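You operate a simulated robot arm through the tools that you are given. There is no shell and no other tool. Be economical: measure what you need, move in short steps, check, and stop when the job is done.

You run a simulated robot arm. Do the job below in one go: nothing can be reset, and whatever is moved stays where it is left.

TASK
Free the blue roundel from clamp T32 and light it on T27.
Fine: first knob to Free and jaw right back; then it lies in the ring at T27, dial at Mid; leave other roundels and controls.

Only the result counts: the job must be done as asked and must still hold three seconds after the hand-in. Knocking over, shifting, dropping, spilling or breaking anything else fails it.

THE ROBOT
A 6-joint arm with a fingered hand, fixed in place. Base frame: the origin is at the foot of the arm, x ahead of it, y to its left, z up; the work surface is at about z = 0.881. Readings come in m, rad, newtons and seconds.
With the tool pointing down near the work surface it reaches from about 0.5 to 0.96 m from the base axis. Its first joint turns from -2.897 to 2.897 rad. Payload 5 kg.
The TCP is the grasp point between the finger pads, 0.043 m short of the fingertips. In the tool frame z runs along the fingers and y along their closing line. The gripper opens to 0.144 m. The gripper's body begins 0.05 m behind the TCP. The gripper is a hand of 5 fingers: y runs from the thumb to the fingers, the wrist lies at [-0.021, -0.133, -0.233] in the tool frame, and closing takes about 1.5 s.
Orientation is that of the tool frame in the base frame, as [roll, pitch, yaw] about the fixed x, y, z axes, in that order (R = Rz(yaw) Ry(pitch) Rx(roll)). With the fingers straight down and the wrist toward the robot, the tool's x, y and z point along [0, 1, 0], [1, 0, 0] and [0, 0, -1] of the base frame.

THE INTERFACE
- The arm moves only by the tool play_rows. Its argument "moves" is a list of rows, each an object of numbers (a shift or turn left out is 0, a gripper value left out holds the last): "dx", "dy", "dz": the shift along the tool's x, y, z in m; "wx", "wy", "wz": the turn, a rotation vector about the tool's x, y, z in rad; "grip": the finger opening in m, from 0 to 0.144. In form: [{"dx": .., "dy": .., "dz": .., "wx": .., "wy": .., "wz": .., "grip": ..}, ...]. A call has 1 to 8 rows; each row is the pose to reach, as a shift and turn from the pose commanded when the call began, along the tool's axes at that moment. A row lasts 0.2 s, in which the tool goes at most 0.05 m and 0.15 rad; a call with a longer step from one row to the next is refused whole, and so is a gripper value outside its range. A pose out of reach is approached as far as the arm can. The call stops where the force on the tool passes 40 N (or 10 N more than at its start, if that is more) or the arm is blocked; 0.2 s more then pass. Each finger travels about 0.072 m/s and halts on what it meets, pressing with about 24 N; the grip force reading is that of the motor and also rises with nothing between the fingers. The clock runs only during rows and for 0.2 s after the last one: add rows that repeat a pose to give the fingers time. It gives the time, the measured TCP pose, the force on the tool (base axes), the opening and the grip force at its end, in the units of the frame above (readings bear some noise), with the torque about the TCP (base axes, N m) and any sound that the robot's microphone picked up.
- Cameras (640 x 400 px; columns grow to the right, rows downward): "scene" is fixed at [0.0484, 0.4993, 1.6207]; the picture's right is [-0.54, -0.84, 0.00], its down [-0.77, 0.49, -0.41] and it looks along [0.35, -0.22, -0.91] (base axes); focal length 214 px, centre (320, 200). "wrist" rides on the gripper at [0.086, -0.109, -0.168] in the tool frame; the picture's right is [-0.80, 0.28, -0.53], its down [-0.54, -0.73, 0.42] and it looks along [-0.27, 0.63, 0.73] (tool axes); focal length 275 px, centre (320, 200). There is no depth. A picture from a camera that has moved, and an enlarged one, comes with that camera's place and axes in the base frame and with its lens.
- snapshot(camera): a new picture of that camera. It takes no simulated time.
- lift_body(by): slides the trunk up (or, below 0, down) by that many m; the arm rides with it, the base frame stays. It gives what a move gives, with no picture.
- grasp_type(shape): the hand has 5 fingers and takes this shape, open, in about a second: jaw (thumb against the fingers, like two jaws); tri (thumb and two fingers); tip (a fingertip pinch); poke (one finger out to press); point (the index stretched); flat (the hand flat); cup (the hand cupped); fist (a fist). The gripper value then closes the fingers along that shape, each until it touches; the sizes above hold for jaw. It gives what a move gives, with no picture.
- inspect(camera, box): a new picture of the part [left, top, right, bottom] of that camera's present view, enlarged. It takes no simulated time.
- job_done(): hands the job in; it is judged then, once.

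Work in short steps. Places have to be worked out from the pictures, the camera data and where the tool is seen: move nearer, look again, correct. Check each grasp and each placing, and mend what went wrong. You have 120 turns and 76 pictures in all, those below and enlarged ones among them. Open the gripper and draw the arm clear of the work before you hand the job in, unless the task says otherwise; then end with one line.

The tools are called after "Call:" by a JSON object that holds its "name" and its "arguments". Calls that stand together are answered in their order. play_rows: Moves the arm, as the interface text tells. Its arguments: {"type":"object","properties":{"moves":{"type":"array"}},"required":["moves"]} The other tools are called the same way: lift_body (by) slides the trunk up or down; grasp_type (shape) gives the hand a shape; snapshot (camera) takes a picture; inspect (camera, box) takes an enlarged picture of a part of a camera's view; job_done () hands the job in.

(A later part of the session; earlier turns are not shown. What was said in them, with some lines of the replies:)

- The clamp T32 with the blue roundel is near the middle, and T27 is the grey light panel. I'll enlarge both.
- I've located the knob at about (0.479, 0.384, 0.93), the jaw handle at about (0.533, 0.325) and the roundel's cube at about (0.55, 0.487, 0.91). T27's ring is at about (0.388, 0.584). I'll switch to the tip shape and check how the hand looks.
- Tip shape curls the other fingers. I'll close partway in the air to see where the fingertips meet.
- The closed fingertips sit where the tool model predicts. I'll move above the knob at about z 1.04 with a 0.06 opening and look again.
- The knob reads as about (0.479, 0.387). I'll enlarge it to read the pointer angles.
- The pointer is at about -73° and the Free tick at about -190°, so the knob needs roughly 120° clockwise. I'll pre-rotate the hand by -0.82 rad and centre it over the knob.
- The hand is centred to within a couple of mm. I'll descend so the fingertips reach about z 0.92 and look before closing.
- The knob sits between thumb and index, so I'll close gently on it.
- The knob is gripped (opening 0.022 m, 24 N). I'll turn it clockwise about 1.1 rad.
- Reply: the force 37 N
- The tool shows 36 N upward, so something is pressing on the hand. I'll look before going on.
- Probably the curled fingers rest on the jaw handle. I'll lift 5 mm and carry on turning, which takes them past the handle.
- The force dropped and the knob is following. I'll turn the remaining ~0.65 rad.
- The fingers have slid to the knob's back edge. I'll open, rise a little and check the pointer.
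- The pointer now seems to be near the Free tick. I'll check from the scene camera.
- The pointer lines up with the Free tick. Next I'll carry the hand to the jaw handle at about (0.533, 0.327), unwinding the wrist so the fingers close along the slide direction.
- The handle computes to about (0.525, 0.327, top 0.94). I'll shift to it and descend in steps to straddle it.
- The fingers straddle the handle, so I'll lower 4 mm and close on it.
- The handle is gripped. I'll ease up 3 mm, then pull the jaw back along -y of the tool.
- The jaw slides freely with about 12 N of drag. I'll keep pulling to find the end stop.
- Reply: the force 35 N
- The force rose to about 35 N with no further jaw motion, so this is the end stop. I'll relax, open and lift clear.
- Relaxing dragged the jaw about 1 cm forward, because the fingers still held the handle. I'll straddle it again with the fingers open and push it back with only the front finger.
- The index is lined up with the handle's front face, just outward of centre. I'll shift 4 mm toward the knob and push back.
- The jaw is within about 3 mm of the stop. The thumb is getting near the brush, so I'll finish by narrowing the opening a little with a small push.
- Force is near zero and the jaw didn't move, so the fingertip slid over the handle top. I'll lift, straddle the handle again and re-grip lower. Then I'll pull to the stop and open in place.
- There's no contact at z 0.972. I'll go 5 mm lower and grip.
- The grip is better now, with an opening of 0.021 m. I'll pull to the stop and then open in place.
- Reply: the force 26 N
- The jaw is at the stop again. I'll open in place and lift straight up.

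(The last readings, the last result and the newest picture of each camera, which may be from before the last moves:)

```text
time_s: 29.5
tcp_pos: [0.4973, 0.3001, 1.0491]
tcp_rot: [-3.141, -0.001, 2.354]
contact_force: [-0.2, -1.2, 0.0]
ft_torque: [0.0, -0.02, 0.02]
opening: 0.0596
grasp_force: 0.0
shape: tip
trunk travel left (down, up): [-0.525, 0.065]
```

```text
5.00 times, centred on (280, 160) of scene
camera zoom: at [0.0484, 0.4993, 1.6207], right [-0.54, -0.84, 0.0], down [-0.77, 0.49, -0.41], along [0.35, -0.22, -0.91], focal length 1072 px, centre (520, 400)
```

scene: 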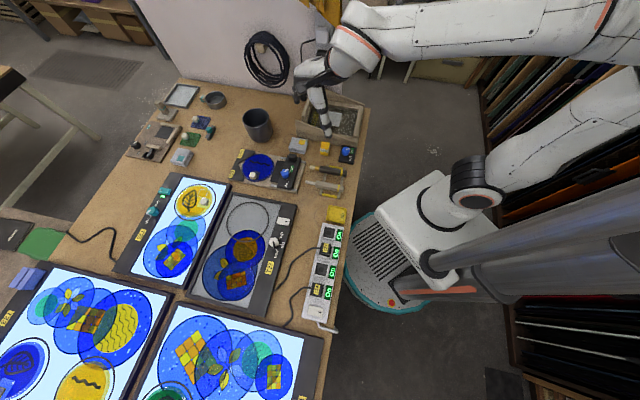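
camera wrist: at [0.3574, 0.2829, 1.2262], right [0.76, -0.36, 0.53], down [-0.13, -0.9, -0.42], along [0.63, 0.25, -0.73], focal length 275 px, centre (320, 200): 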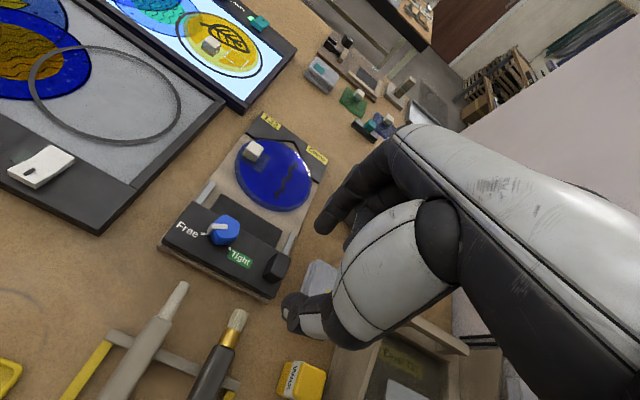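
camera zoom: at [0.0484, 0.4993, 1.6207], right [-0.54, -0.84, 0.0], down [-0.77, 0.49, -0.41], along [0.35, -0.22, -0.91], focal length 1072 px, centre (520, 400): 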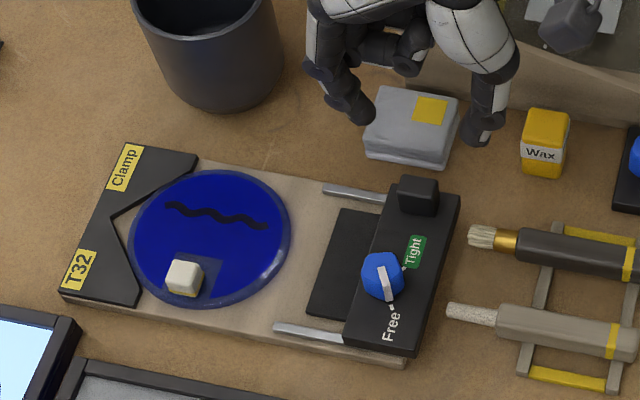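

The jaw is right back and the knob reads Free. Next I'll move above the roundel's cube at about (0.55, 0.487), turning so the fingers close along the line to the disc centre.

Call:
{"name": "play_rows", "arguments": {"moves": [{"dx": 0.019, "dy": 0.034, "wz": 0.14}, {"dx": 0.038, "dy": 0.068, "wz": 0.28}, {"dx": 0.057, "dy": 0.102, "wz": 0.42}, {"dx": 0.076, "dy": 0.136, "wz": 0.56}, {"dx": 0.095, "dy": 0.1695, "wz": 0.7}, {"dx": 0.095, "dy": 0.1695, "wz": 0.84}, {"dx": 0.095, "dy": 0.1695, "wz": 0.98}, {"dx": 0.095, "dy": 0.1695, "wz": 1.12}]}}

Call:
{"name": "play_rows", "arguments": {"moves": [{"wz": 0.15}, {"wz": 0.3}, {"wz": 0.45}, {"wz": 0.45, "dz": 0.02}]}}

Call:
{"name": "snapshot", "arguments": {"camera": "wrist"}}

Call:
{"name": "inspect", "arguments": {"camera": "scene", "box": [200, 120, 320, 200]}}

```text
time_s: 31.3
tcp_pos: [0.5491, 0.487, 1.0467]
tcp_rot: [3.141, 0.0, 1.234]
contact_force: [-0.1, 0.7, -0.3]
ft_torque: [-0.03, 0.0, 0.02]
opening: 0.0599
grasp_force: 0.1
shape: tip
trunk travel left (down, up): [-0.525, 0.065]
```

```text
time_s: 32.3
tcp_pos: [0.5498, 0.4873, 1.0267]
tcp_rot: [-3.141, 0.0, 0.784]
contact_force: [0.1, -0.6, 0.3]
ft_torque: [0.03, 0.0, -0.05]
opening: 0.0601
grasp_force: 0.1
shape: tip
trunk travel left (down, up): [-0.525, 0.065]
```

```text
34 pictures are left
camera wrist: at [0.5353, 0.6237, 1.1937], right [-0.36, -0.76, 0.53], down [-0.9, 0.13, -0.42], along [0.25, -0.63, -0.73], focal length 275 px, centre (320, 200)
```

wrist: 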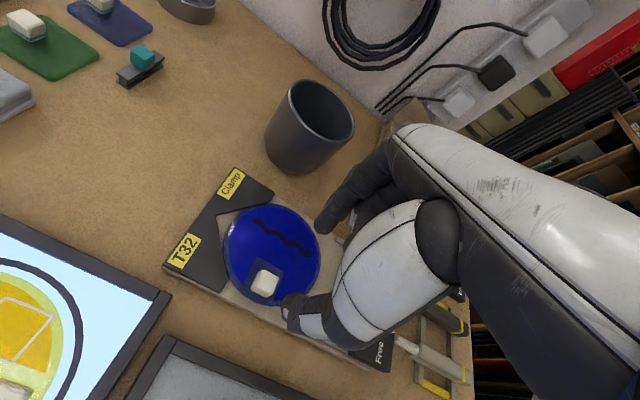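

```text
5.00 times, centred on (260, 160) of scene
camera zoom: at [0.0484, 0.4993, 1.6207], right [-0.54, -0.84, 0.0], down [-0.77, 0.49, -0.41], along [0.35, -0.22, -0.91], focal length 1072 px, centre (620, 400)
```

zoom: 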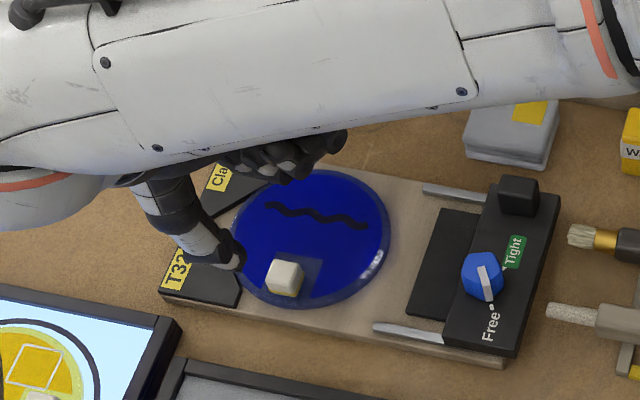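

Estimates of the cube's y differ by about 1 cm, so I'll enlarge it for better pixels.

Call:
{"name": "inspect", "arguments": {"camera": "wrist", "box": [210, 200, 370, 340]}}

```text
2.86 times, centred on (290, 270) of wrist
camera zoom: at [0.5353, 0.6237, 1.1937], right [-0.36, -0.76, 0.53], down [-0.9, 0.13, -0.42], along [0.25, -0.63, -0.73], focal length 786 px, centre (406, 0)
```

zoom: 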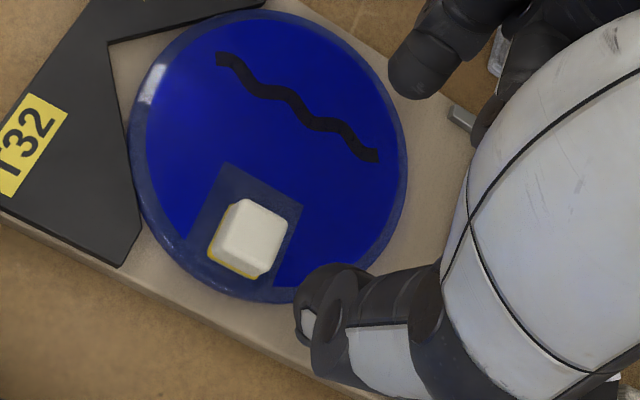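

The cube is at about (0.551, 0.490) with edges aligned to the fingers. I'll shift 2 mm and descend to just above grasp height.

Call:
{"name": "play_rows", "arguments": {"moves": [{"dx": 0.002, "dz": 0.03}, {"dx": 0.002, "dz": 0.055}, {"dx": 0.002, "dz": 0.07}]}}

Call:
{"name": "inspect", "arguments": {"camera": "wrist", "box": [210, 200, 370, 340]}}

```text
time_s: 33.1
tcp_pos: [0.5506, 0.4892, 0.9566]
tcp_rot: [3.141, 0.0, 0.785]
contact_force: [-0.1, 0.1, 0.2]
ft_torque: [-0.02, 0.02, -0.01]
opening: 0.0597
grasp_force: 0.0
shape: tip
trunk travel left (down, up): [-0.525, 0.065]
```

```text
2.86 times, centred on (290, 270) of wrist
camera zoom: at [0.5365, 0.6266, 1.1242], right [-0.36, -0.76, 0.53], down [-0.9, 0.13, -0.42], along [0.25, -0.63, -0.73], focal length 786 px, centre (406, 0)
```

zoom: 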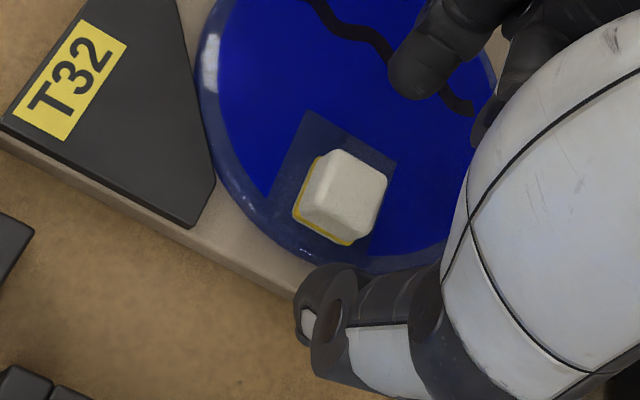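

The cube is nearly between the fingers, about 4 mm off in tool x. I'll correct that, lower 10 mm and close.

Call:
{"name": "play_rows", "arguments": {"moves": [{"dx": 0.004, "dz": 0.005}, {"dx": 0.004, "dz": 0.01}, {"dx": 0.004, "dz": 0.01, "grip": 0.045}, {"dx": 0.004, "dz": 0.01, "grip": 0.03}, {"dx": 0.004, "dz": 0.01, "grip": 0.015}, {"dx": 0.004, "dz": 0.01, "grip": 0.01}, {"dx": 0.004, "dz": 0.01, "grip": 0.01}]}}

Call:
{"name": "inspect", "arguments": {"camera": "wrist", "box": [210, 200, 370, 340]}}

```text
time_s: 34.7
tcp_pos: [0.5537, 0.4921, 0.9477]
tcp_rot: [-3.141, -0.004, 0.786]
contact_force: [1.1, -1.7, 11.1]
ft_torque: [-0.04, -0.08, -0.05]
opening: 0.0108
grasp_force: 23.8
shape: tip
trunk travel left (down, up): [-0.525, 0.065]
```

```text
2.86 times, centred on (290, 270) of wrist
camera zoom: at [0.5388, 0.6293, 1.1165], right [-0.36, -0.77, 0.53], down [-0.9, 0.13, -0.43], along [0.26, -0.63, -0.73], focal length 786 px, centre (406, 0)
```

zoom: 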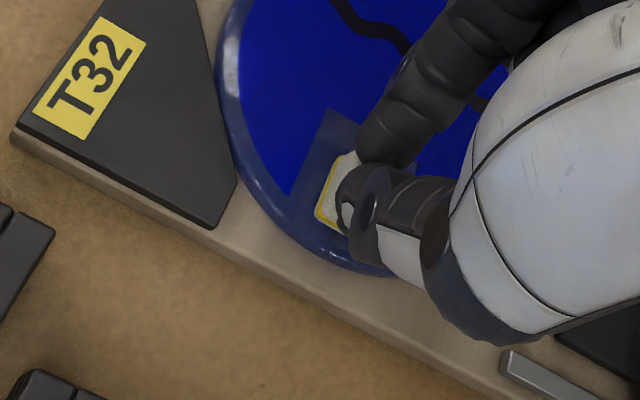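

The cube is held, but the pads cover only part of it. I'll open, shift 6 mm in tool x and 2 mm up, and re-grip.

Call:
{"name": "play_rows", "arguments": {"moves": [{"grip": 0.03}, {"grip": 0.045}, {"grip": 0.045, "dx": 0.006, "dz": -0.002}, {"grip": 0.03, "dx": 0.006, "dz": -0.002}, {"grip": 0.015, "dx": 0.006, "dz": -0.002}, {"grip": 0.008, "dx": 0.006, "dz": -0.002}, {"grip": 0.008, "dx": 0.006, "dz": -0.002}]}}

Call:
{"name": "inspect", "arguments": {"camera": "wrist", "box": [210, 200, 370, 340]}}

```text
time_s: 36.3
tcp_pos: [0.5576, 0.4966, 0.9504]
tcp_rot: [3.141, -0.003, 0.787]
contact_force: [1.6, -1.7, 5.3]
ft_torque: [-0.08, -0.11, -0.02]
opening: 0.0077
grasp_force: 24.2
shape: tip
trunk travel left (down, up): [-0.525, 0.065]
```

```text
2.86 times, centred on (290, 270) of wrist
camera zoom: at [0.543, 0.6336, 1.1173], right [-0.36, -0.76, 0.53], down [-0.9, 0.13, -0.42], along [0.26, -0.63, -0.73], focal length 786 px, centre (406, 0)
```

zoom: 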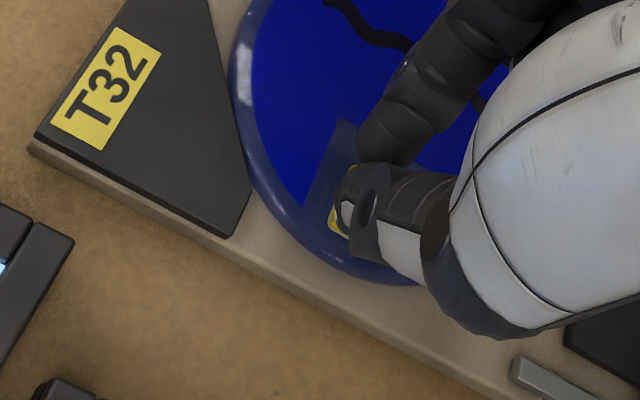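

The thumb now covers the cube. I'll command full closing to test the hold, then lift 3 cm and look.

Call:
{"name": "play_rows", "arguments": {"moves": [{"grip": 0.0}, {"grip": 0.0}, {"dz": -0.01}, {"dz": -0.02}, {"dz": -0.03}]}}

Call:
{"name": "snapshot", "arguments": {"camera": "wrist"}}

Call:
{"name": "inspect", "arguments": {"camera": "scene", "box": [200, 120, 320, 200]}}

```text
time_s: 37.5
tcp_pos: [0.557, 0.4954, 0.9784]
tcp_rot: [3.141, 0.001, 0.785]
contact_force: [-0.7, -1.1, -0.9]
ft_torque: [0.06, 0.01, 0.0]
opening: 0.0072
grasp_force: 23.8
shape: tip
trunk travel left (down, up): [-0.525, 0.065]
```

```text
28 pictures are left
camera wrist: at [0.5426, 0.6336, 1.1467], right [-0.36, -0.76, 0.53], down [-0.9, 0.13, -0.42], along [0.25, -0.63, -0.73], focal length 275 px, centre (320, 200)
```

wrist: 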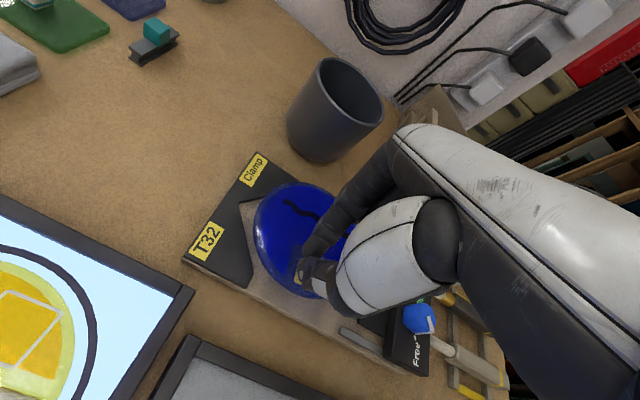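

```text
5.00 times, centred on (260, 160) of scene
camera zoom: at [0.0484, 0.4993, 1.6207], right [-0.54, -0.84, 0.0], down [-0.77, 0.49, -0.41], along [0.35, -0.22, -0.91], focal length 1072 px, centre (620, 400)
```

zoom: 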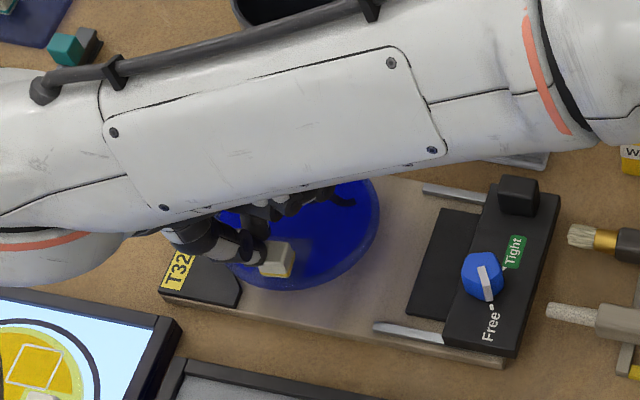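

The roundel lifted, held near one side of the cube. I'll check the tilt before carrying it.

Call:
{"name": "inspect", "arguments": {"camera": "wrist", "box": [210, 170, 400, 320]}}

Call:
{"name": "inspect", "arguments": {"camera": "scene", "box": [235, 150, 285, 185]}}

```text
2.67 times, centred on (305, 245) of wrist
camera zoom: at [0.5426, 0.6336, 1.1467], right [-0.36, -0.76, 0.53], down [-0.9, 0.13, -0.42], along [0.25, -0.63, -0.73], focal length 734 px, centre (360, 80)
```

zoom: 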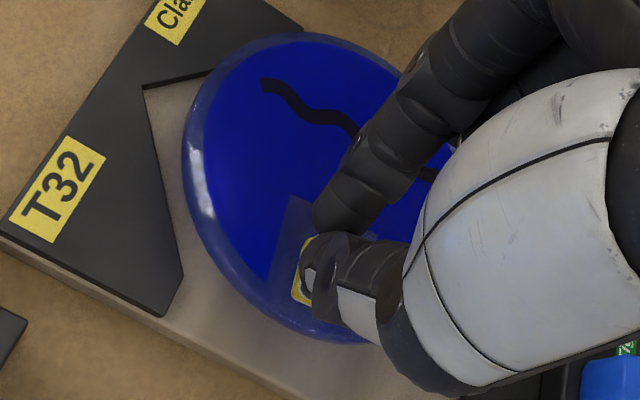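

```text
11.43 times, centred on (260, 168) of scene
camera zoom: at [0.0484, 0.4993, 1.6207], right [-0.54, -0.84, 0.0], down [-0.77, 0.49, -0.41], along [0.35, -0.22, -0.91], focal length 2451 px, centre (1006, 571)
```

zoom: 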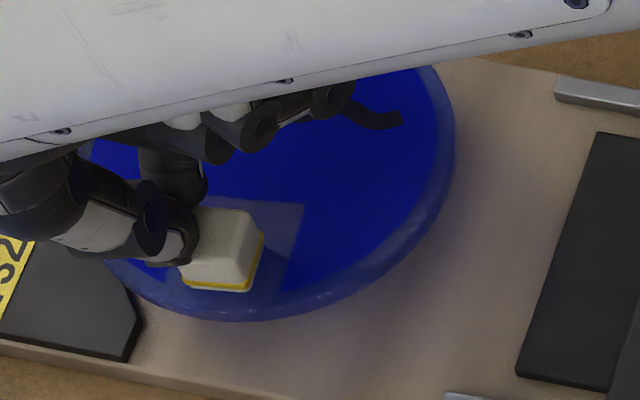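

The fingers only pinch the cube's edge, so I'll set the disc back down, shift -10 mm in tool x and re-grip centrally.

Call:
{"name": "play_rows", "arguments": {"moves": [{"dz": 0.01}, {"dz": 0.02}, {"dz": 0.028}, {"dz": 0.03}, {"dz": 0.03, "grip": 0.02}, {"dz": 0.03, "grip": 0.04}, {"dz": 0.028, "dx": -0.005, "grip": 0.045}, {"dz": 0.028, "dx": -0.01, "grip": 0.045}]}}

Call:
{"name": "inspect", "arguments": {"camera": "scene", "box": [235, 150, 285, 185]}}

```text
time_s: 39.3
tcp_pos: [0.5495, 0.4867, 0.9481]
tcp_rot: [-3.141, 0.002, 0.787]
contact_force: [0.0, 0.2, -0.3]
ft_torque: [-0.02, 0.0, -0.03]
opening: 0.0447
grasp_force: 0.1
shape: tip
trunk travel left (down, up): [-0.525, 0.065]
```

```text
11.43 times, centred on (260, 168) of scene
camera zoom: at [0.0484, 0.4993, 1.6207], right [-0.54, -0.84, 0.0], down [-0.77, 0.49, -0.41], along [0.35, -0.22, -0.91], focal length 2451 px, centre (1006, 571)
```

zoom: 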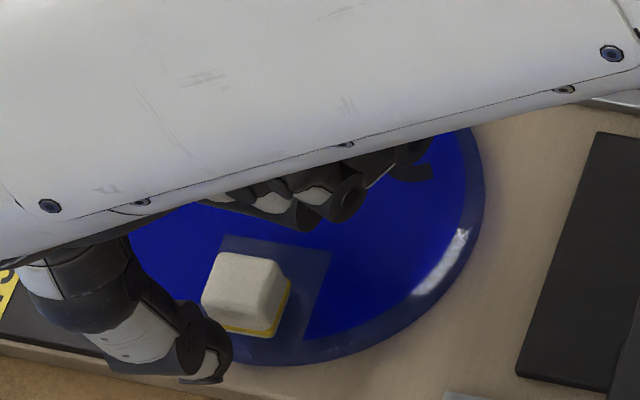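

From the scene view the finger line is still about 5 mm to the +x side of the cube centre. I'll shift -4 mm, close and look.

Call:
{"name": "play_rows", "arguments": {"moves": [{"dx": -0.004}, {"dx": -0.004, "grip": 0.03}, {"dx": -0.004, "grip": 0.015}, {"dx": -0.004, "grip": 0.005}, {"dx": -0.004, "grip": 0.0}, {"dx": -0.004, "grip": 0.0}, {"dx": -0.004, "dz": -0.015}]}}

Call:
{"name": "inspect", "arguments": {"camera": "scene", "box": [235, 150, 285, 185]}}

Call:
{"name": "inspect", "arguments": {"camera": "wrist", "box": [210, 170, 400, 320]}}

```text
time_s: 40.9
tcp_pos: [0.5497, 0.4841, 0.9672]
tcp_rot: [-3.142, 0.001, 0.785]
contact_force: [-0.3, -0.1, -0.4]
ft_torque: [-0.02, -0.02, -0.04]
opening: 0.0024
grasp_force: 23.2
shape: tip
trunk travel left (down, up): [-0.525, 0.065]
```

```text
11.43 times, centred on (260, 168) of scene
camera zoom: at [0.0484, 0.4993, 1.6207], right [-0.54, -0.84, 0.0], down [-0.77, 0.49, -0.41], along [0.35, -0.22, -0.91], focal length 2451 px, centre (1006, 571)
```

zoom: 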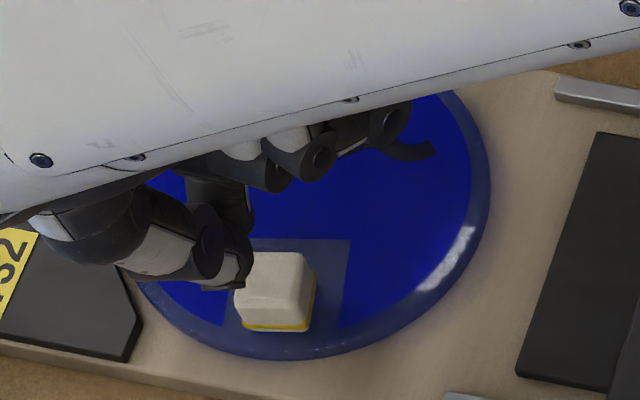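

```text
2.67 times, centred on (305, 245) of wrist
camera zoom: at [0.5339, 0.6229, 1.1342], right [-0.36, -0.76, 0.53], down [-0.9, 0.13, -0.42], along [0.25, -0.63, -0.73], focal length 734 px, centre (360, 80)
```

zoom: 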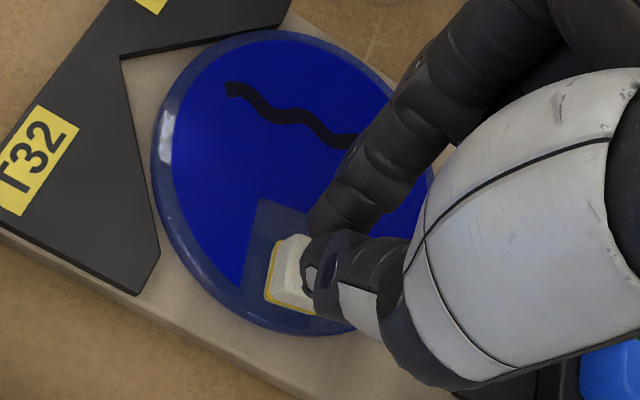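

The fingers closed above the cube: the opening is nearly 0 and the disc is still on the clamp, turned slightly. Re-triangulating puts the cube top lower, z about 0.895, near (0.5515, 0.4755). I'll open, re-centre with a small turn and descend deeper while watching force.

Call:
{"name": "play_rows", "arguments": {"moves": [{"dz": -0.01, "grip": 0.015}, {"dz": -0.01, "grip": 0.035}, {"dz": -0.01, "grip": 0.05, "dx": -0.005, "dy": 0.007, "wz": -0.1}, {"dz": -0.01, "dx": -0.005, "dy": 0.007, "wz": -0.2}, {"dz": 0.01, "dx": -0.005, "dy": 0.007, "wz": -0.2}, {"dz": 0.022, "dx": -0.005, "dy": 0.007, "wz": -0.2}]}}

Call:
{"name": "inspect", "arguments": {"camera": "scene", "box": [235, 150, 285, 185]}}

Call:
{"name": "inspect", "arguments": {"camera": "wrist", "box": [210, 170, 400, 320]}}

```text
time_s: 42.3
tcp_pos: [0.5489, 0.4761, 0.9426]
tcp_rot: [-3.141, 0.0, 0.987]
contact_force: [0.5, 0.7, -0.1]
ft_torque: [-0.02, -0.01, -0.02]
opening: 0.0496
grasp_force: 0.1
shape: tip
trunk travel left (down, up): [-0.525, 0.065]
```

```text
11.43 times, centred on (260, 168) of scene
camera zoom: at [0.0484, 0.4993, 1.6207], right [-0.54, -0.84, 0.0], down [-0.77, 0.49, -0.41], along [0.35, -0.22, -0.91], focal length 2451 px, centre (1006, 571)
```

zoom: 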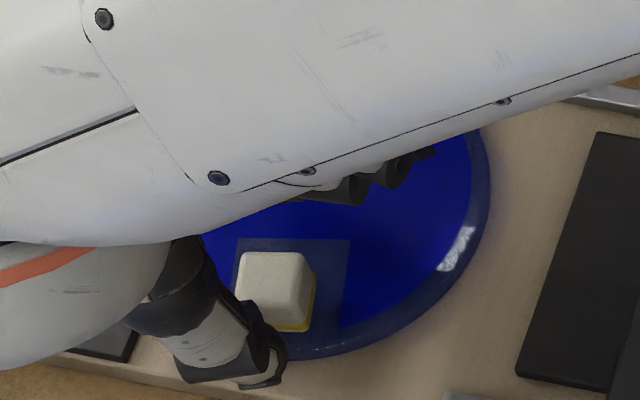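

```text
2.67 times, centred on (305, 245) of wrist
camera zoom: at [0.5076, 0.6086, 1.1097], right [-0.2, -0.82, 0.53], down [-0.9, -0.05, -0.42], along [0.37, -0.57, -0.73], focal length 734 px, centre (360, 80)
```

zoom: 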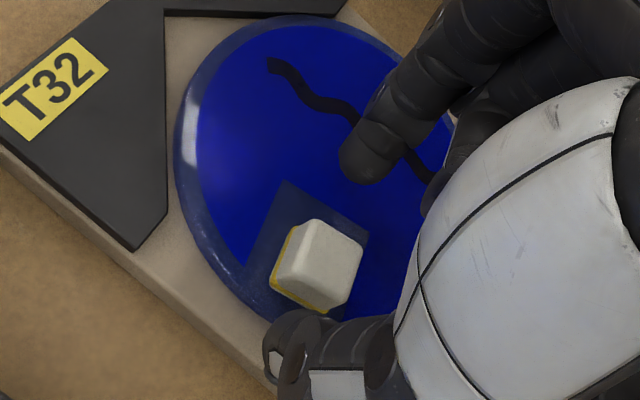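

The cube now sits squarely between the fingers. I'll lower 7 mm gently.

Call:
{"name": "play_rows", "arguments": {"moves": [{"dz": 0.003}, {"dz": 0.006}, {"dz": 0.007}]}}

```text
time_s: 43.1
tcp_pos: [0.5491, 0.4771, 0.9366]
tcp_rot: [-3.141, -0.001, 0.988]
contact_force: [0.4, 0.4, -0.3]
ft_torque: [0.01, 0.03, 0.0]
opening: 0.05
grasp_force: 0.0
shape: tip
trunk travel left (down, up): [-0.525, 0.065]
```

There's no contact yet, so I'll close here.

Call:
{"name": "play_rows", "arguments": {"moves": [{"grip": 0.035}, {"grip": 0.02}, {"grip": 0.008}, {"grip": 0.0}, {"grip": 0.0}]}}

Call:
{"name": "inspect", "arguments": {"camera": "wrist", "box": [210, 170, 400, 320]}}

```text
time_s: 44.3
tcp_pos: [0.5478, 0.476, 0.9375]
tcp_rot: [-3.141, 0.0, 0.986]
contact_force: [-3.7, 1.0, -0.4]
ft_torque: [-0.01, 0.18, -0.06]
opening: 0.0132
grasp_force: 23.7
shape: tip
trunk travel left (down, up): [-0.525, 0.065]
```

```text
2.67 times, centred on (305, 245) of wrist
camera zoom: at [0.5071, 0.6089, 1.1039], right [-0.2, -0.82, 0.53], down [-0.9, -0.05, -0.42], along [0.37, -0.57, -0.73], focal length 734 px, centre (360, 80)
```

zoom: 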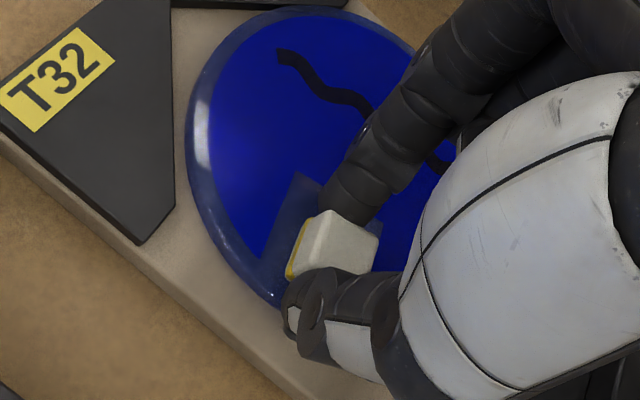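

That's a solid central grip. I'll lift 5 cm slowly and check.

Call:
{"name": "play_rows", "arguments": {"moves": [{"dz": -0.01}, {"dz": -0.02}, {"dz": -0.035}, {"dz": -0.05}, {"dz": -0.07}]}}

Call:
{"name": "inspect", "arguments": {"camera": "wrist", "box": [180, 150, 400, 320]}}

Call:
{"name": "snapshot", "arguments": {"camera": "scene"}}

```text
time_s: 45.5
tcp_pos: [0.55, 0.4758, 1.0077]
tcp_rot: [-3.141, -0.001, 0.986]
contact_force: [0.0, -0.3, -1.2]
ft_torque: [0.01, 0.04, 0.02]
opening: 0.0132
grasp_force: 24.2
shape: tip
trunk travel left (down, up): [-0.525, 0.065]
```

```text
2.35 times, centred on (290, 235) of wrist
camera zoom: at [0.5079, 0.6079, 1.1752], right [-0.2, -0.82, 0.53], down [-0.9, -0.05, -0.42], along [0.37, -0.57, -0.73], focal length 648 px, centre (391, 118)
```

zoom: 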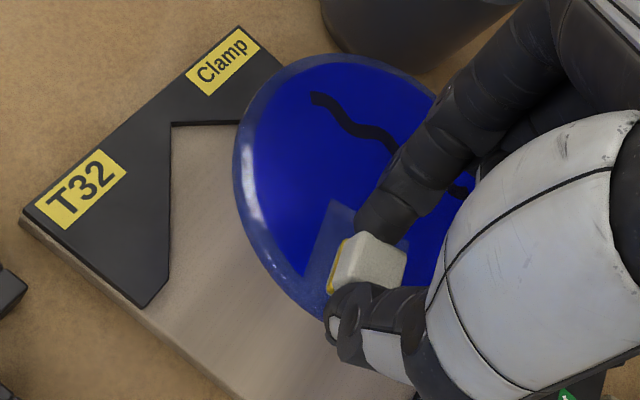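

```text
17 pictures are left
```

scene: 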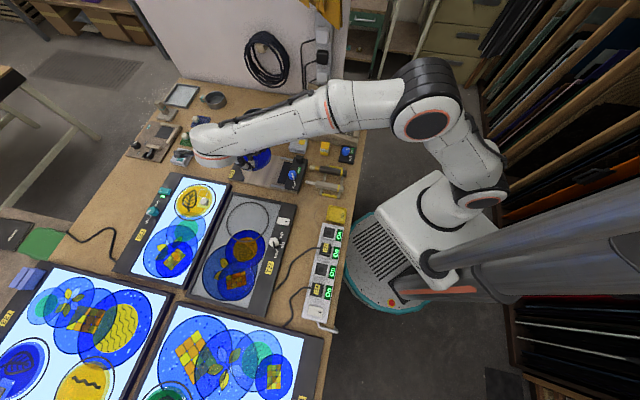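

The roundel is held level. I'll carry it to T27: ring centre about (0.387, 0.581), so the TCP goes to about (0.351, 0.605), moving backwards along tool y.

Call:
{"name": "play_rows", "arguments": {"moves": [{"dz": -0.015, "dy": -0.02}, {"dz": -0.015, "dy": -0.052}, {"dz": -0.015, "dy": -0.085}, {"dz": -0.015, "dy": -0.118, "dx": -0.002}, {"dz": -0.015, "dy": -0.15, "dx": -0.002}, {"dz": -0.015, "dy": -0.185, "dx": -0.002}, {"dz": -0.015, "dy": -0.215, "dx": -0.002}, {"dz": -0.015, "dy": -0.237, "dx": -0.002}]}}

Call:
{"name": "snapshot", "arguments": {"camera": "wrist"}}

Call:
{"name": "inspect", "arguments": {"camera": "scene", "box": [180, 180, 310, 270]}}

```text
time_s: 47.3
tcp_pos: [0.3522, 0.606, 1.0231]
tcp_rot: [-3.141, 0.0, 0.988]
contact_force: [0.8, -0.4, -2.1]
ft_torque: [0.01, 0.01, 0.02]
opening: 0.0132
grasp_force: 24.2
shape: tip
trunk travel left (down, up): [-0.525, 0.065]
```

```text
16 pictures are left
camera wrist: at [0.3101, 0.7384, 1.1903], right [-0.2, -0.82, 0.53], down [-0.9, -0.05, -0.42], along [0.38, -0.57, -0.73], focal length 275 px, centre (320, 200)
```

wrist: 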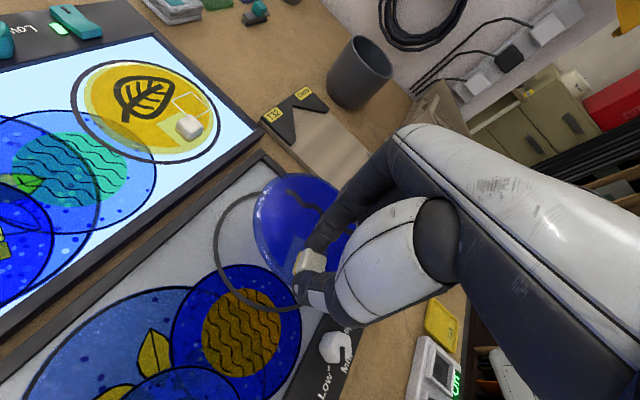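

```text
4.44 times, centred on (245, 225) of scene
camera zoom: at [0.0484, 0.4993, 1.6207], right [-0.54, -0.84, 0.0], down [-0.77, 0.49, -0.41], along [0.35, -0.22, -0.91], focal length 953 px, centre (653, 89)
```

zoom: 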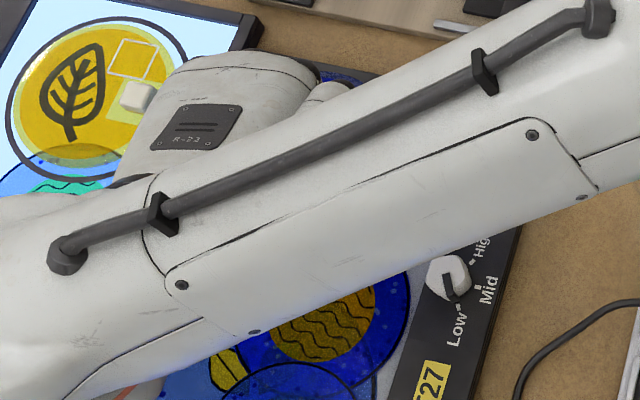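

The arm blocks the scene view here, so I'll use the wrist camera. I'll enlarge it to fit the ring outline.

Call:
{"name": "inspect", "arguments": {"camera": "wrist", "box": [190, 160, 380, 330]}}

```text
2.35 times, centred on (285, 245) of wrist
camera zoom: at [0.3101, 0.7384, 1.1903], right [-0.2, -0.82, 0.53], down [-0.9, -0.05, -0.42], along [0.38, -0.57, -0.73], focal length 648 px, centre (402, 94)
```

zoom: 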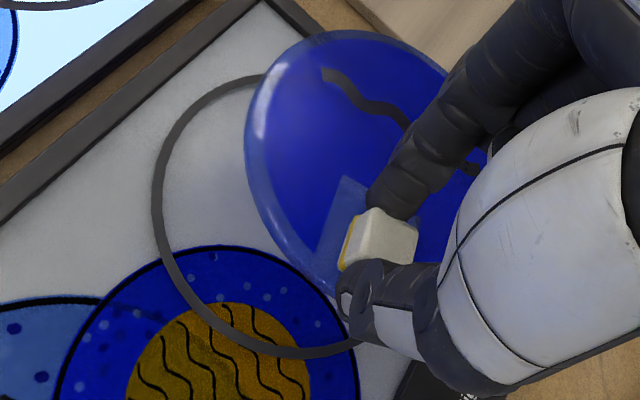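

Fitted circles give the ring centre at about (0.394, 0.583) with r about 0.073, and the disc centre at about (0.391, 0.580) with r about 0.065. I'll shift about 4 mm, descend to roughly 2 cm above the glass and look again.

Call:
{"name": "play_rows", "arguments": {"moves": [{"dx": 0.004, "dy": 0.001, "dz": 0.02}, {"dx": 0.004, "dy": 0.001, "dz": 0.04}, {"dx": 0.004, "dy": 0.001, "dz": 0.06}]}}

Call:
{"name": "inspect", "arguments": {"camera": "wrist", "box": [190, 160, 380, 330]}}

```text
time_s: 48.1
tcp_pos: [0.3525, 0.6093, 0.9639]
tcp_rot: [3.141, -0.001, 0.986]
contact_force: [-0.2, 0.1, -0.5]
ft_torque: [0.04, 0.04, -0.01]
opening: 0.0132
grasp_force: 23.9
shape: tip
trunk travel left (down, up): [-0.525, 0.065]
```

```text
2.35 times, centred on (285, 245) of wrist
camera zoom: at [0.3119, 0.7415, 1.1305], right [-0.2, -0.82, 0.53], down [-0.9, -0.05, -0.42], along [0.37, -0.57, -0.73], focal length 648 px, centre (402, 94)
```

zoom: 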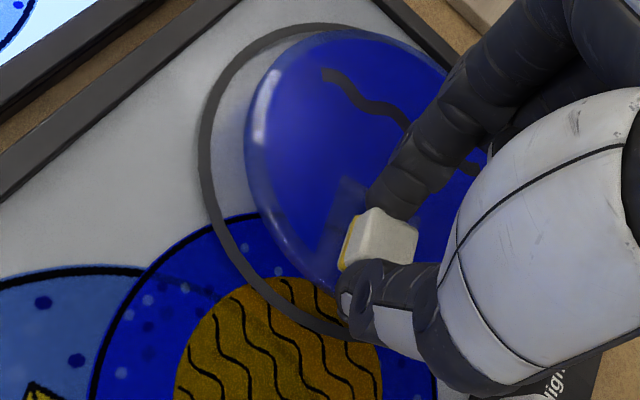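

Both fits agree: the ring is at about (0.3945, 0.584) and the disc centre within about 3 mm of it. I'll nudge 2 mm and go down another 15 mm, watching force.

Call:
{"name": "play_rows", "arguments": {"moves": [{"dy": 0.002, "dz": 0.006}, {"dy": 0.002, "dz": 0.011}, {"dy": 0.002, "dz": 0.015}]}}

Call:
{"name": "inspect", "arguments": {"camera": "wrist", "box": [190, 160, 380, 330]}}

```text
time_s: 48.9
tcp_pos: [0.3548, 0.6081, 0.9475]
tcp_rot: [3.141, -0.001, 0.987]
contact_force: [-0.5, -0.1, -0.6]
ft_torque: [-0.02, -0.03, -0.02]
opening: 0.0135
grasp_force: 23.9
shape: tip
trunk travel left (down, up): [-0.525, 0.065]
```

```text
2.35 times, centred on (285, 245) of wrist
camera zoom: at [0.3133, 0.7403, 1.1152], right [-0.2, -0.82, 0.53], down [-0.9, -0.05, -0.42], along [0.38, -0.57, -0.73], focal length 648 px, centre (402, 94)
```

zoom: 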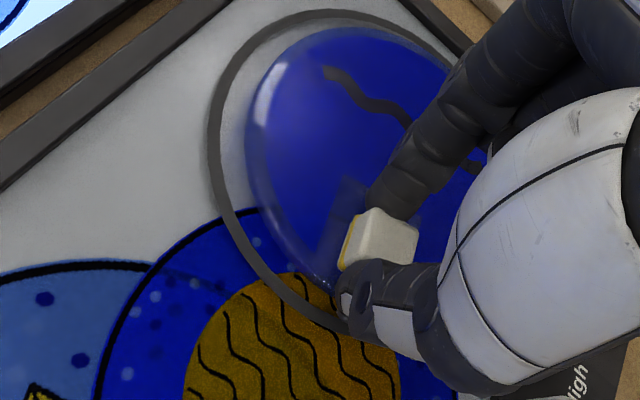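

The disc and ring look concentric once the remaining drop is allowed for. I'll lower in 2 mm steps to contact.

Call:
{"name": "play_rows", "arguments": {"moves": [{"dz": 0.002}, {"dz": 0.004}, {"dz": 0.006}]}}

Call:
{"name": "play_rows", "arguments": {"moves": [{"dz": 0.0015}, {"dz": 0.003}]}}

```text
time_s: 49.7
tcp_pos: [0.3558, 0.6077, 0.9442]
tcp_rot: [3.141, -0.007, 0.986]
contact_force: [-2.0, 0.4, 23.0]
ft_torque: [0.03, 0.09, -0.07]
opening: 0.0142
grasp_force: 23.9
shape: tip
trunk travel left (down, up): [-0.525, 0.065]
```

```text
time_s: 50.3
tcp_pos: [0.3566, 0.6094, 0.9458]
tcp_rot: [3.141, -0.014, 0.988]
contact_force: [-1.4, -2.2, 16.6]
ft_torque: [-0.05, 0.1, -0.01]
opening: 0.0146
grasp_force: 23.9
shape: tip
trunk travel left (down, up): [-0.525, 0.065]
stopped in row 2: the force on the tool passed its limit at 42 N (the readings are from after the stop); the commanded pose is now the measured one
```

The disc touched at about z 0.945. I'll ease up 1 mm, release, and lift clear.

Call:
{"name": "play_rows", "arguments": {"moves": [{"dz": -0.001}, {"dz": -0.001, "grip": 0.025}, {"dz": -0.001, "grip": 0.04}, {"dz": -0.001, "grip": 0.05}, {"dz": -0.03, "grip": 0.05}, {"dz": -0.07, "grip": 0.05}]}}

Call:
{"name": "snapshot", "arguments": {"camera": "wrist"}}

```text
time_s: 51.7
tcp_pos: [0.3563, 0.6081, 1.0126]
tcp_rot: [3.141, -0.007, 0.987]
contact_force: [0.0, 0.1, 0.2]
ft_torque: [0.0, -0.05, -0.01]
opening: 0.0494
grasp_force: 0.0
shape: tip
trunk travel left (down, up): [-0.525, 0.065]
```

```text
11 pictures are left
camera wrist: at [0.3138, 0.7392, 1.1805], right [-0.2, -0.82, 0.53], down [-0.9, -0.05, -0.43], along [0.38, -0.56, -0.73], focal length 275 px, centre (320, 200)
```

wrist: 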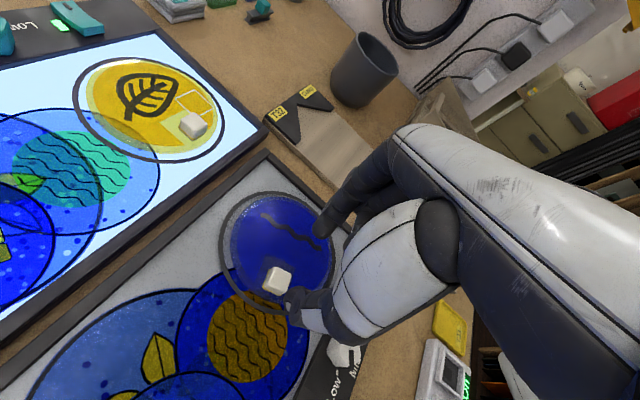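

The roundel lies centred in the ring. Next I'll look at T27's dial and switch, and the power strip.

Call:
{"name": "inspect", "arguments": {"camera": "scene", "box": [255, 205, 350, 265]}}

```text
6.67 times, centred on (302, 235) of scene
camera zoom: at [0.0484, 0.4993, 1.6207], right [-0.54, -0.84, 0.0], down [-0.77, 0.49, -0.41], along [0.35, -0.22, -0.91], focal length 1430 px, centre (437, -33)
```

zoom: 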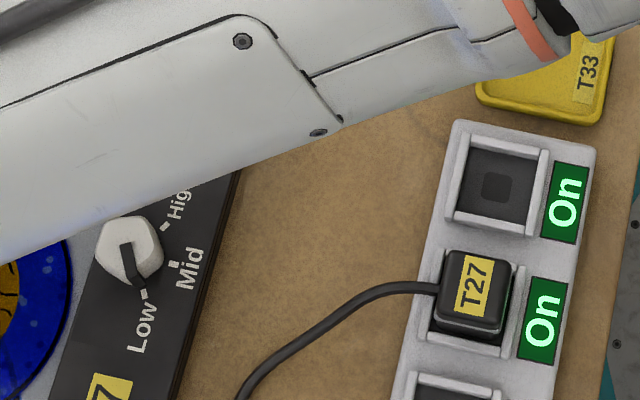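

T27's socket reads On, and its dial points at Low. The dial centre is about (0.268, 0.539) and Mid is about 60° counter-clockwise. I'll move above the dial with a +0.72 rad turn.

Call:
{"name": "play_rows", "arguments": {"moves": [{"dx": -0.025, "dy": -0.008, "wz": 0.12}, {"dx": -0.055, "dy": -0.017, "wz": 0.25}, {"dx": -0.08, "dy": -0.026, "wz": 0.38}, {"dx": -0.1066, "dy": -0.0351, "wz": 0.5}, {"dx": -0.1066, "dy": -0.0351, "wz": 0.62}, {"dx": -0.1066, "dy": -0.0351, "wz": 0.724}]}}

Call:
{"name": "snapshot", "arguments": {"camera": "wrist"}}

```text
time_s: 53.1
tcp_pos: [0.2694, 0.5404, 1.0105]
tcp_rot: [-3.139, -0.005, 0.261]
contact_force: [-0.7, -0.6, 0.1]
ft_torque: [-0.02, -0.02, 0.01]
opening: 0.0497
grasp_force: 0.0
shape: tip
trunk travel left (down, up): [-0.525, 0.065]
```

```text
9 pictures are left
camera wrist: at [0.3242, 0.6662, 1.1795], right [-0.7, -0.48, 0.53], down [-0.71, 0.56, -0.42], along [-0.09, -0.67, -0.74], focal length 275 px, centre (320, 200)
```

wrist: 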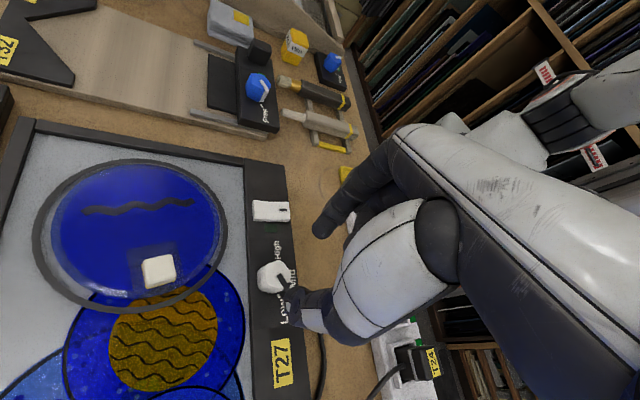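

The roundel looks inside the ring. The dial's refined centre is about (0.273, 0.539) with its top near 0.905. I'll shift 3 mm and descend to TCP 0.942.

Call:
{"name": "play_rows", "arguments": {"moves": [{"dx": 0.003, "dy": 0.002, "dz": 0.03}, {"dx": 0.003, "dy": 0.002, "dz": 0.055}, {"dx": 0.003, "dy": 0.002, "dz": 0.068}]}}

Call:
{"name": "inspect", "arguments": {"camera": "wrist", "box": [210, 180, 390, 340]}}

```text
time_s: 53.9
tcp_pos: [0.2721, 0.5407, 0.9435]
tcp_rot: [-3.137, -0.007, 0.264]
contact_force: [-0.4, -0.7, -0.1]
ft_torque: [0.02, -0.03, 0.0]
opening: 0.0496
grasp_force: 0.1
shape: tip
trunk travel left (down, up): [-0.525, 0.065]
```

```text
2.50 times, centred on (300, 260) of wrist
camera zoom: at [0.3274, 0.6661, 1.1121], right [-0.7, -0.48, 0.53], down [-0.71, 0.56, -0.42], along [-0.09, -0.67, -0.74], focal length 688 px, centre (370, 50)
```

zoom: 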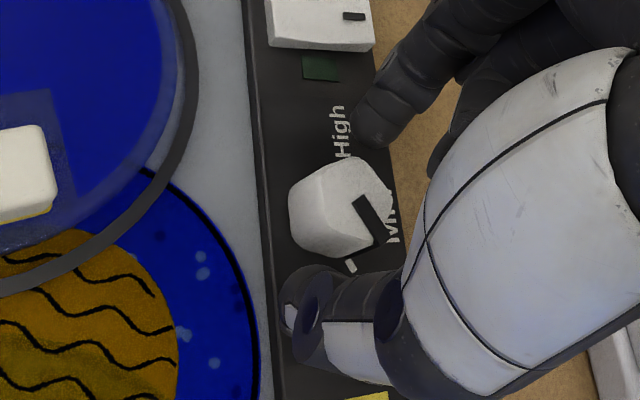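

The dial sits between thumb and index. I'll lower 3 mm and close.

Call:
{"name": "play_rows", "arguments": {"moves": [{"dz": 0.003}, {"dz": 0.003, "grip": 0.035}, {"dz": 0.003, "grip": 0.022}, {"dz": 0.003, "grip": 0.015}, {"dz": 0.003, "grip": 0.015}]}}

```text
time_s: 55.1
tcp_pos: [0.2718, 0.539, 0.9401]
tcp_rot: [-3.134, -0.005, 0.263]
contact_force: [-0.7, 1.5, -1.0]
ft_torque: [0.02, 0.04, -0.01]
opening: 0.0229
grasp_force: 23.6
shape: tip
trunk travel left (down, up): [-0.525, 0.065]
```

It's gripped at 0.023 m. I'll turn counter-clockwise 1.03 rad toward Mid.

Call:
{"name": "play_rows", "arguments": {"moves": [{"wz": -0.13}, {"wz": -0.26}, {"wz": -0.39}, {"wz": -0.52}, {"wz": -0.65}, {"wz": -0.78}, {"wz": -0.91}, {"wz": -1.03}]}}

Call:
{"name": "play_rows", "arguments": {"moves": [{"grip": 0.03}, {"grip": 0.045}, {"grip": 0.05}, {"grip": 0.05, "dz": -0.03}, {"grip": 0.05, "dz": -0.07}]}}

Call:
{"name": "inspect", "arguments": {"camera": "wrist", "box": [190, 170, 390, 330]}}

```text
time_s: 56.9
tcp_pos: [0.2719, 0.5388, 0.9405]
tcp_rot: [3.139, -0.007, 1.295]
contact_force: [1.8, 3.1, 4.7]
ft_torque: [0.08, -0.04, 0.0]
opening: 0.0233
grasp_force: 24.1
shape: tip
trunk travel left (down, up): [-0.525, 0.065]
```

```text
time_s: 58.1
tcp_pos: [0.2705, 0.5386, 1.0111]
tcp_rot: [3.141, -0.005, 1.292]
contact_force: [-0.9, -0.8, 0.6]
ft_torque: [0.0, -0.01, -0.01]
opening: 0.0496
grasp_force: 0.0
shape: tip
trunk travel left (down, up): [-0.525, 0.065]
```

```text
2.50 times, centred on (290, 250) of wrist
camera zoom: at [0.192, 0.651, 1.178], right [0.05, -0.85, 0.53], down [-0.85, -0.32, -0.43], along [0.53, -0.43, -0.73], focal length 688 px, centre (395, 75)
```

zoom: 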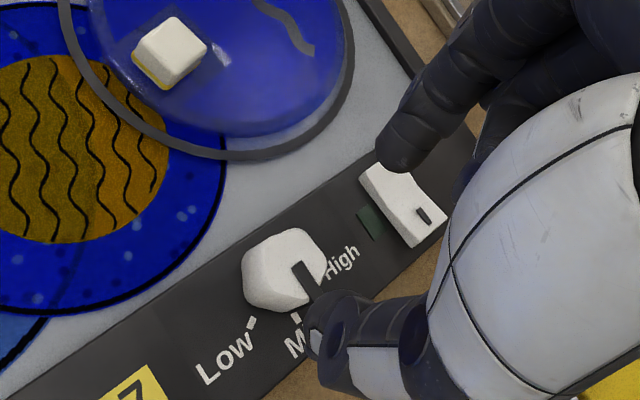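

The pointer computes to about 229°, on Mid. I'll look closely at T27's rocker to see which end is up.

Call:
{"name": "inspect", "arguments": {"camera": "wrist", "box": [265, 230, 345, 300]}}

```text
5.71 times, centred on (305, 265) of wrist
camera zoom: at [0.192, 0.651, 1.178], right [0.05, -0.85, 0.53], down [-0.85, -0.32, -0.43], along [0.53, -0.43, -0.73], focal length 1573 px, centre (406, -171)
```

zoom: 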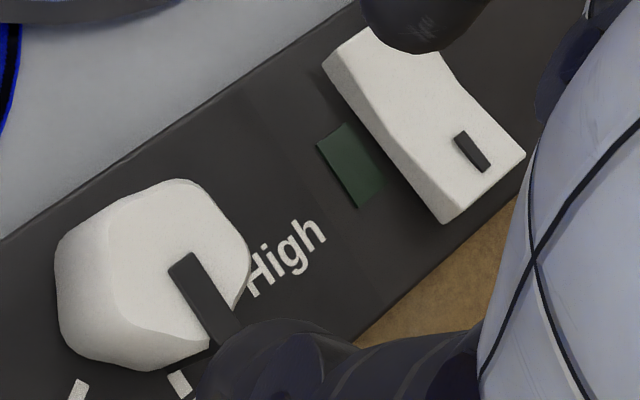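

The I-marked end is the raised one, at about (0.319, 0.461), and the indicator lamp is dark. I'll close the fingertips, align them across the rocker and hover above that end.

Call:
{"name": "play_rows", "arguments": {"moves": [{"dx": -0.016, "dy": 0.017, "wz": 0.08, "grip": 0.03}, {"dx": -0.032, "dy": 0.034, "wz": 0.16, "grip": 0.015}, {"dx": -0.048, "dy": 0.051, "wz": 0.24, "grip": 0.0}, {"dx": -0.0616, "dy": 0.067, "wz": 0.33}, {"dx": -0.0616, "dy": 0.067, "wz": 0.33, "dz": 0.03}, {"dx": -0.0616, "dy": 0.067, "wz": 0.33, "dz": 0.05}]}}

Call:
{"name": "inspect", "arguments": {"camera": "wrist", "box": [230, 180, 390, 320]}}

```text
time_s: 59.5
tcp_pos: [0.3192, 0.4605, 0.9612]
tcp_rot: [-3.141, -0.008, 0.961]
contact_force: [-0.3, 0.2, -0.4]
ft_torque: [0.0, -0.02, -0.02]
opening: 0.0
grasp_force: 23.3
shape: tip
trunk travel left (down, up): [-0.525, 0.065]
```

```text
2.86 times, centred on (310, 250) of wrist
camera zoom: at [0.2803, 0.5924, 1.1292], right [-0.22, -0.82, 0.53], down [-0.9, -0.03, -0.43], along [0.36, -0.57, -0.73], focal length 786 px, centre (349, 57)
```

zoom: 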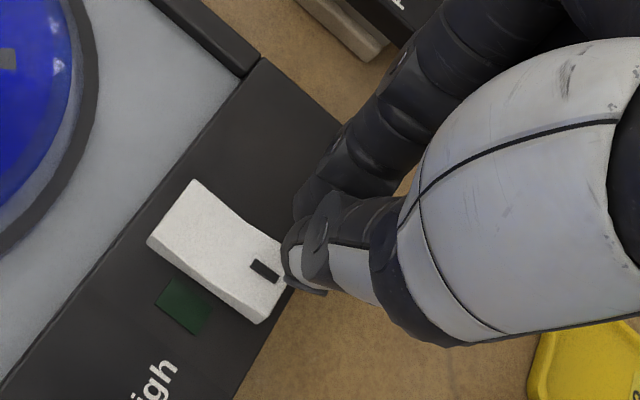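

The I mark is about 5 mm to the -y side of the tool. I'll shift and press down in small steps, watching force and sound.

Call:
{"name": "play_rows", "arguments": {"moves": [{"dy": -0.005, "dx": -0.002}, {"dy": -0.005, "dx": -0.002, "dz": 0.008}, {"dy": -0.005, "dx": -0.002, "dz": 0.014}, {"dy": -0.005, "dx": -0.002, "dz": 0.018}, {"dy": -0.005, "dx": -0.002, "dz": 0.021}]}}

```text
time_s: 60.7
tcp_pos: [0.3133, 0.4646, 0.945]
tcp_rot: [-3.141, -0.02, 0.963]
contact_force: [-4.0, -3.6, 17.6]
ft_torque: [-0.01, 0.3, 0.07]
opening: 0.0003
grasp_force: 23.8
shape: tip
trunk travel left (down, up): [-0.525, 0.065]
stopped in row 5: the force on the tool passed its limit at 42 N (the readings are from after the stop); the commanded pose is now the measured one
```

The force peaked at 42 N. I'll lift off and check the lamp and panel.

Call:
{"name": "play_rows", "arguments": {"moves": [{"dz": -0.03}, {"dz": -0.06}]}}

Call:
{"name": "inspect", "arguments": {"camera": "wrist", "box": [170, 150, 370, 310]}}

```text
time_s: 61.3
tcp_pos: [0.3151, 0.4635, 1.0033]
tcp_rot: [-3.14, -0.016, 0.964]
contact_force: [0.2, -0.8, 0.5]
ft_torque: [-0.02, -0.04, -0.01]
opening: 0.0001
grasp_force: 24.1
shape: tip
trunk travel left (down, up): [-0.525, 0.065]
```

```text
2.50 times, centred on (270, 230) of wrist
camera zoom: at [0.2755, 0.5942, 1.1714], right [-0.23, -0.82, 0.52], down [-0.9, -0.03, -0.43], along [0.37, -0.57, -0.74], focal length 688 px, centre (445, 125)
```

zoom: 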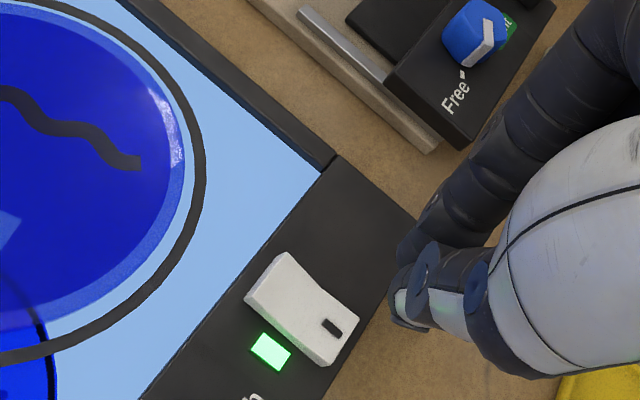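

T27 is lit and its lamp is green. I'll raise the arm, open the hand, and withdraw toward the start pose.

Call:
{"name": "play_rows", "arguments": {"moves": [{"dz": -0.045}, {"dz": -0.09, "grip": 0.05}, {"dz": -0.13, "grip": 0.1}, {"dz": -0.16, "dy": 0.03, "dx": -0.01, "grip": 0.144}, {"dz": -0.165, "dy": 0.075, "dx": -0.025}, {"dz": -0.165, "dy": 0.12, "dx": -0.04}, {"dz": -0.165, "dy": 0.165, "dx": -0.055}, {"dz": -0.165, "dy": 0.21, "dx": -0.068}]}}

Call:
{"name": "inspect", "arguments": {"camera": "scene", "box": [200, 140, 320, 270]}}

```text
time_s: 63.1
tcp_pos: [0.4464, 0.2856, 1.1665]
tcp_rot: [-3.14, -0.016, 0.966]
contact_force: [-0.1, -0.4, -0.1]
ft_torque: [-0.02, -0.05, 0.03]
opening: 0.144
grasp_force: 0.0
shape: tip
trunk travel left (down, up): [-0.525, 0.065]
```

```text
3.08 times, centred on (260, 205) of scene
camera zoom: at [0.0484, 0.4993, 1.6207], right [-0.54, -0.84, 0.0], down [-0.77, 0.49, -0.41], along [0.35, -0.22, -0.91], focal length 660 px, centre (505, 185)
```

zoom: 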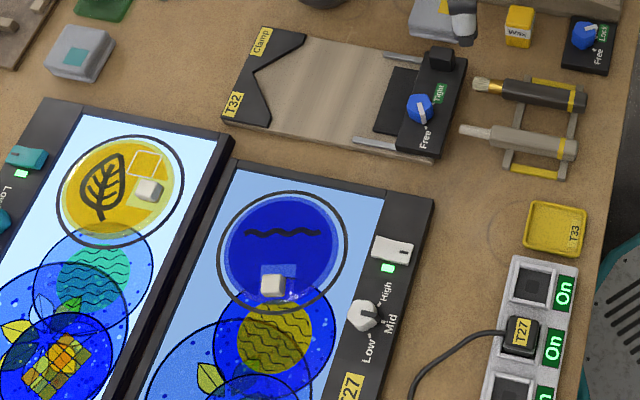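

Everything looks right, so I'll do a final close check of the dial and the roundel's centring.

Call:
{"name": "inspect", "arguments": {"camera": "scene", "box": [225, 195, 305, 250]}}

```text
7.27 times, centred on (265, 222) of scene
camera zoom: at [0.0484, 0.4993, 1.6207], right [-0.54, -0.84, 0.0], down [-0.77, 0.49, -0.41], along [0.35, -0.22, -0.91], focal length 1560 px, centre (720, 36)
```

zoom: 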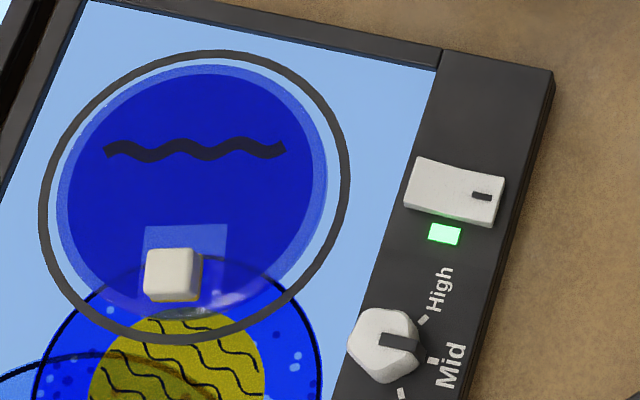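

The pointer is at about 228° against Mid's 226°. The roundel is well inside the ring with the panel lit, the clamp knob is at Free with the jaw right back, and the arm is clear. I'm handing in.

Call:
{"name": "job_done", "arguments": {}}

```text
The job is handed in.
```

I've handed in the job: clamp T32's knob is at Free with its jaw right back, and the blue roundel lies in the ring on T27, which is lit with its dial at Mid.
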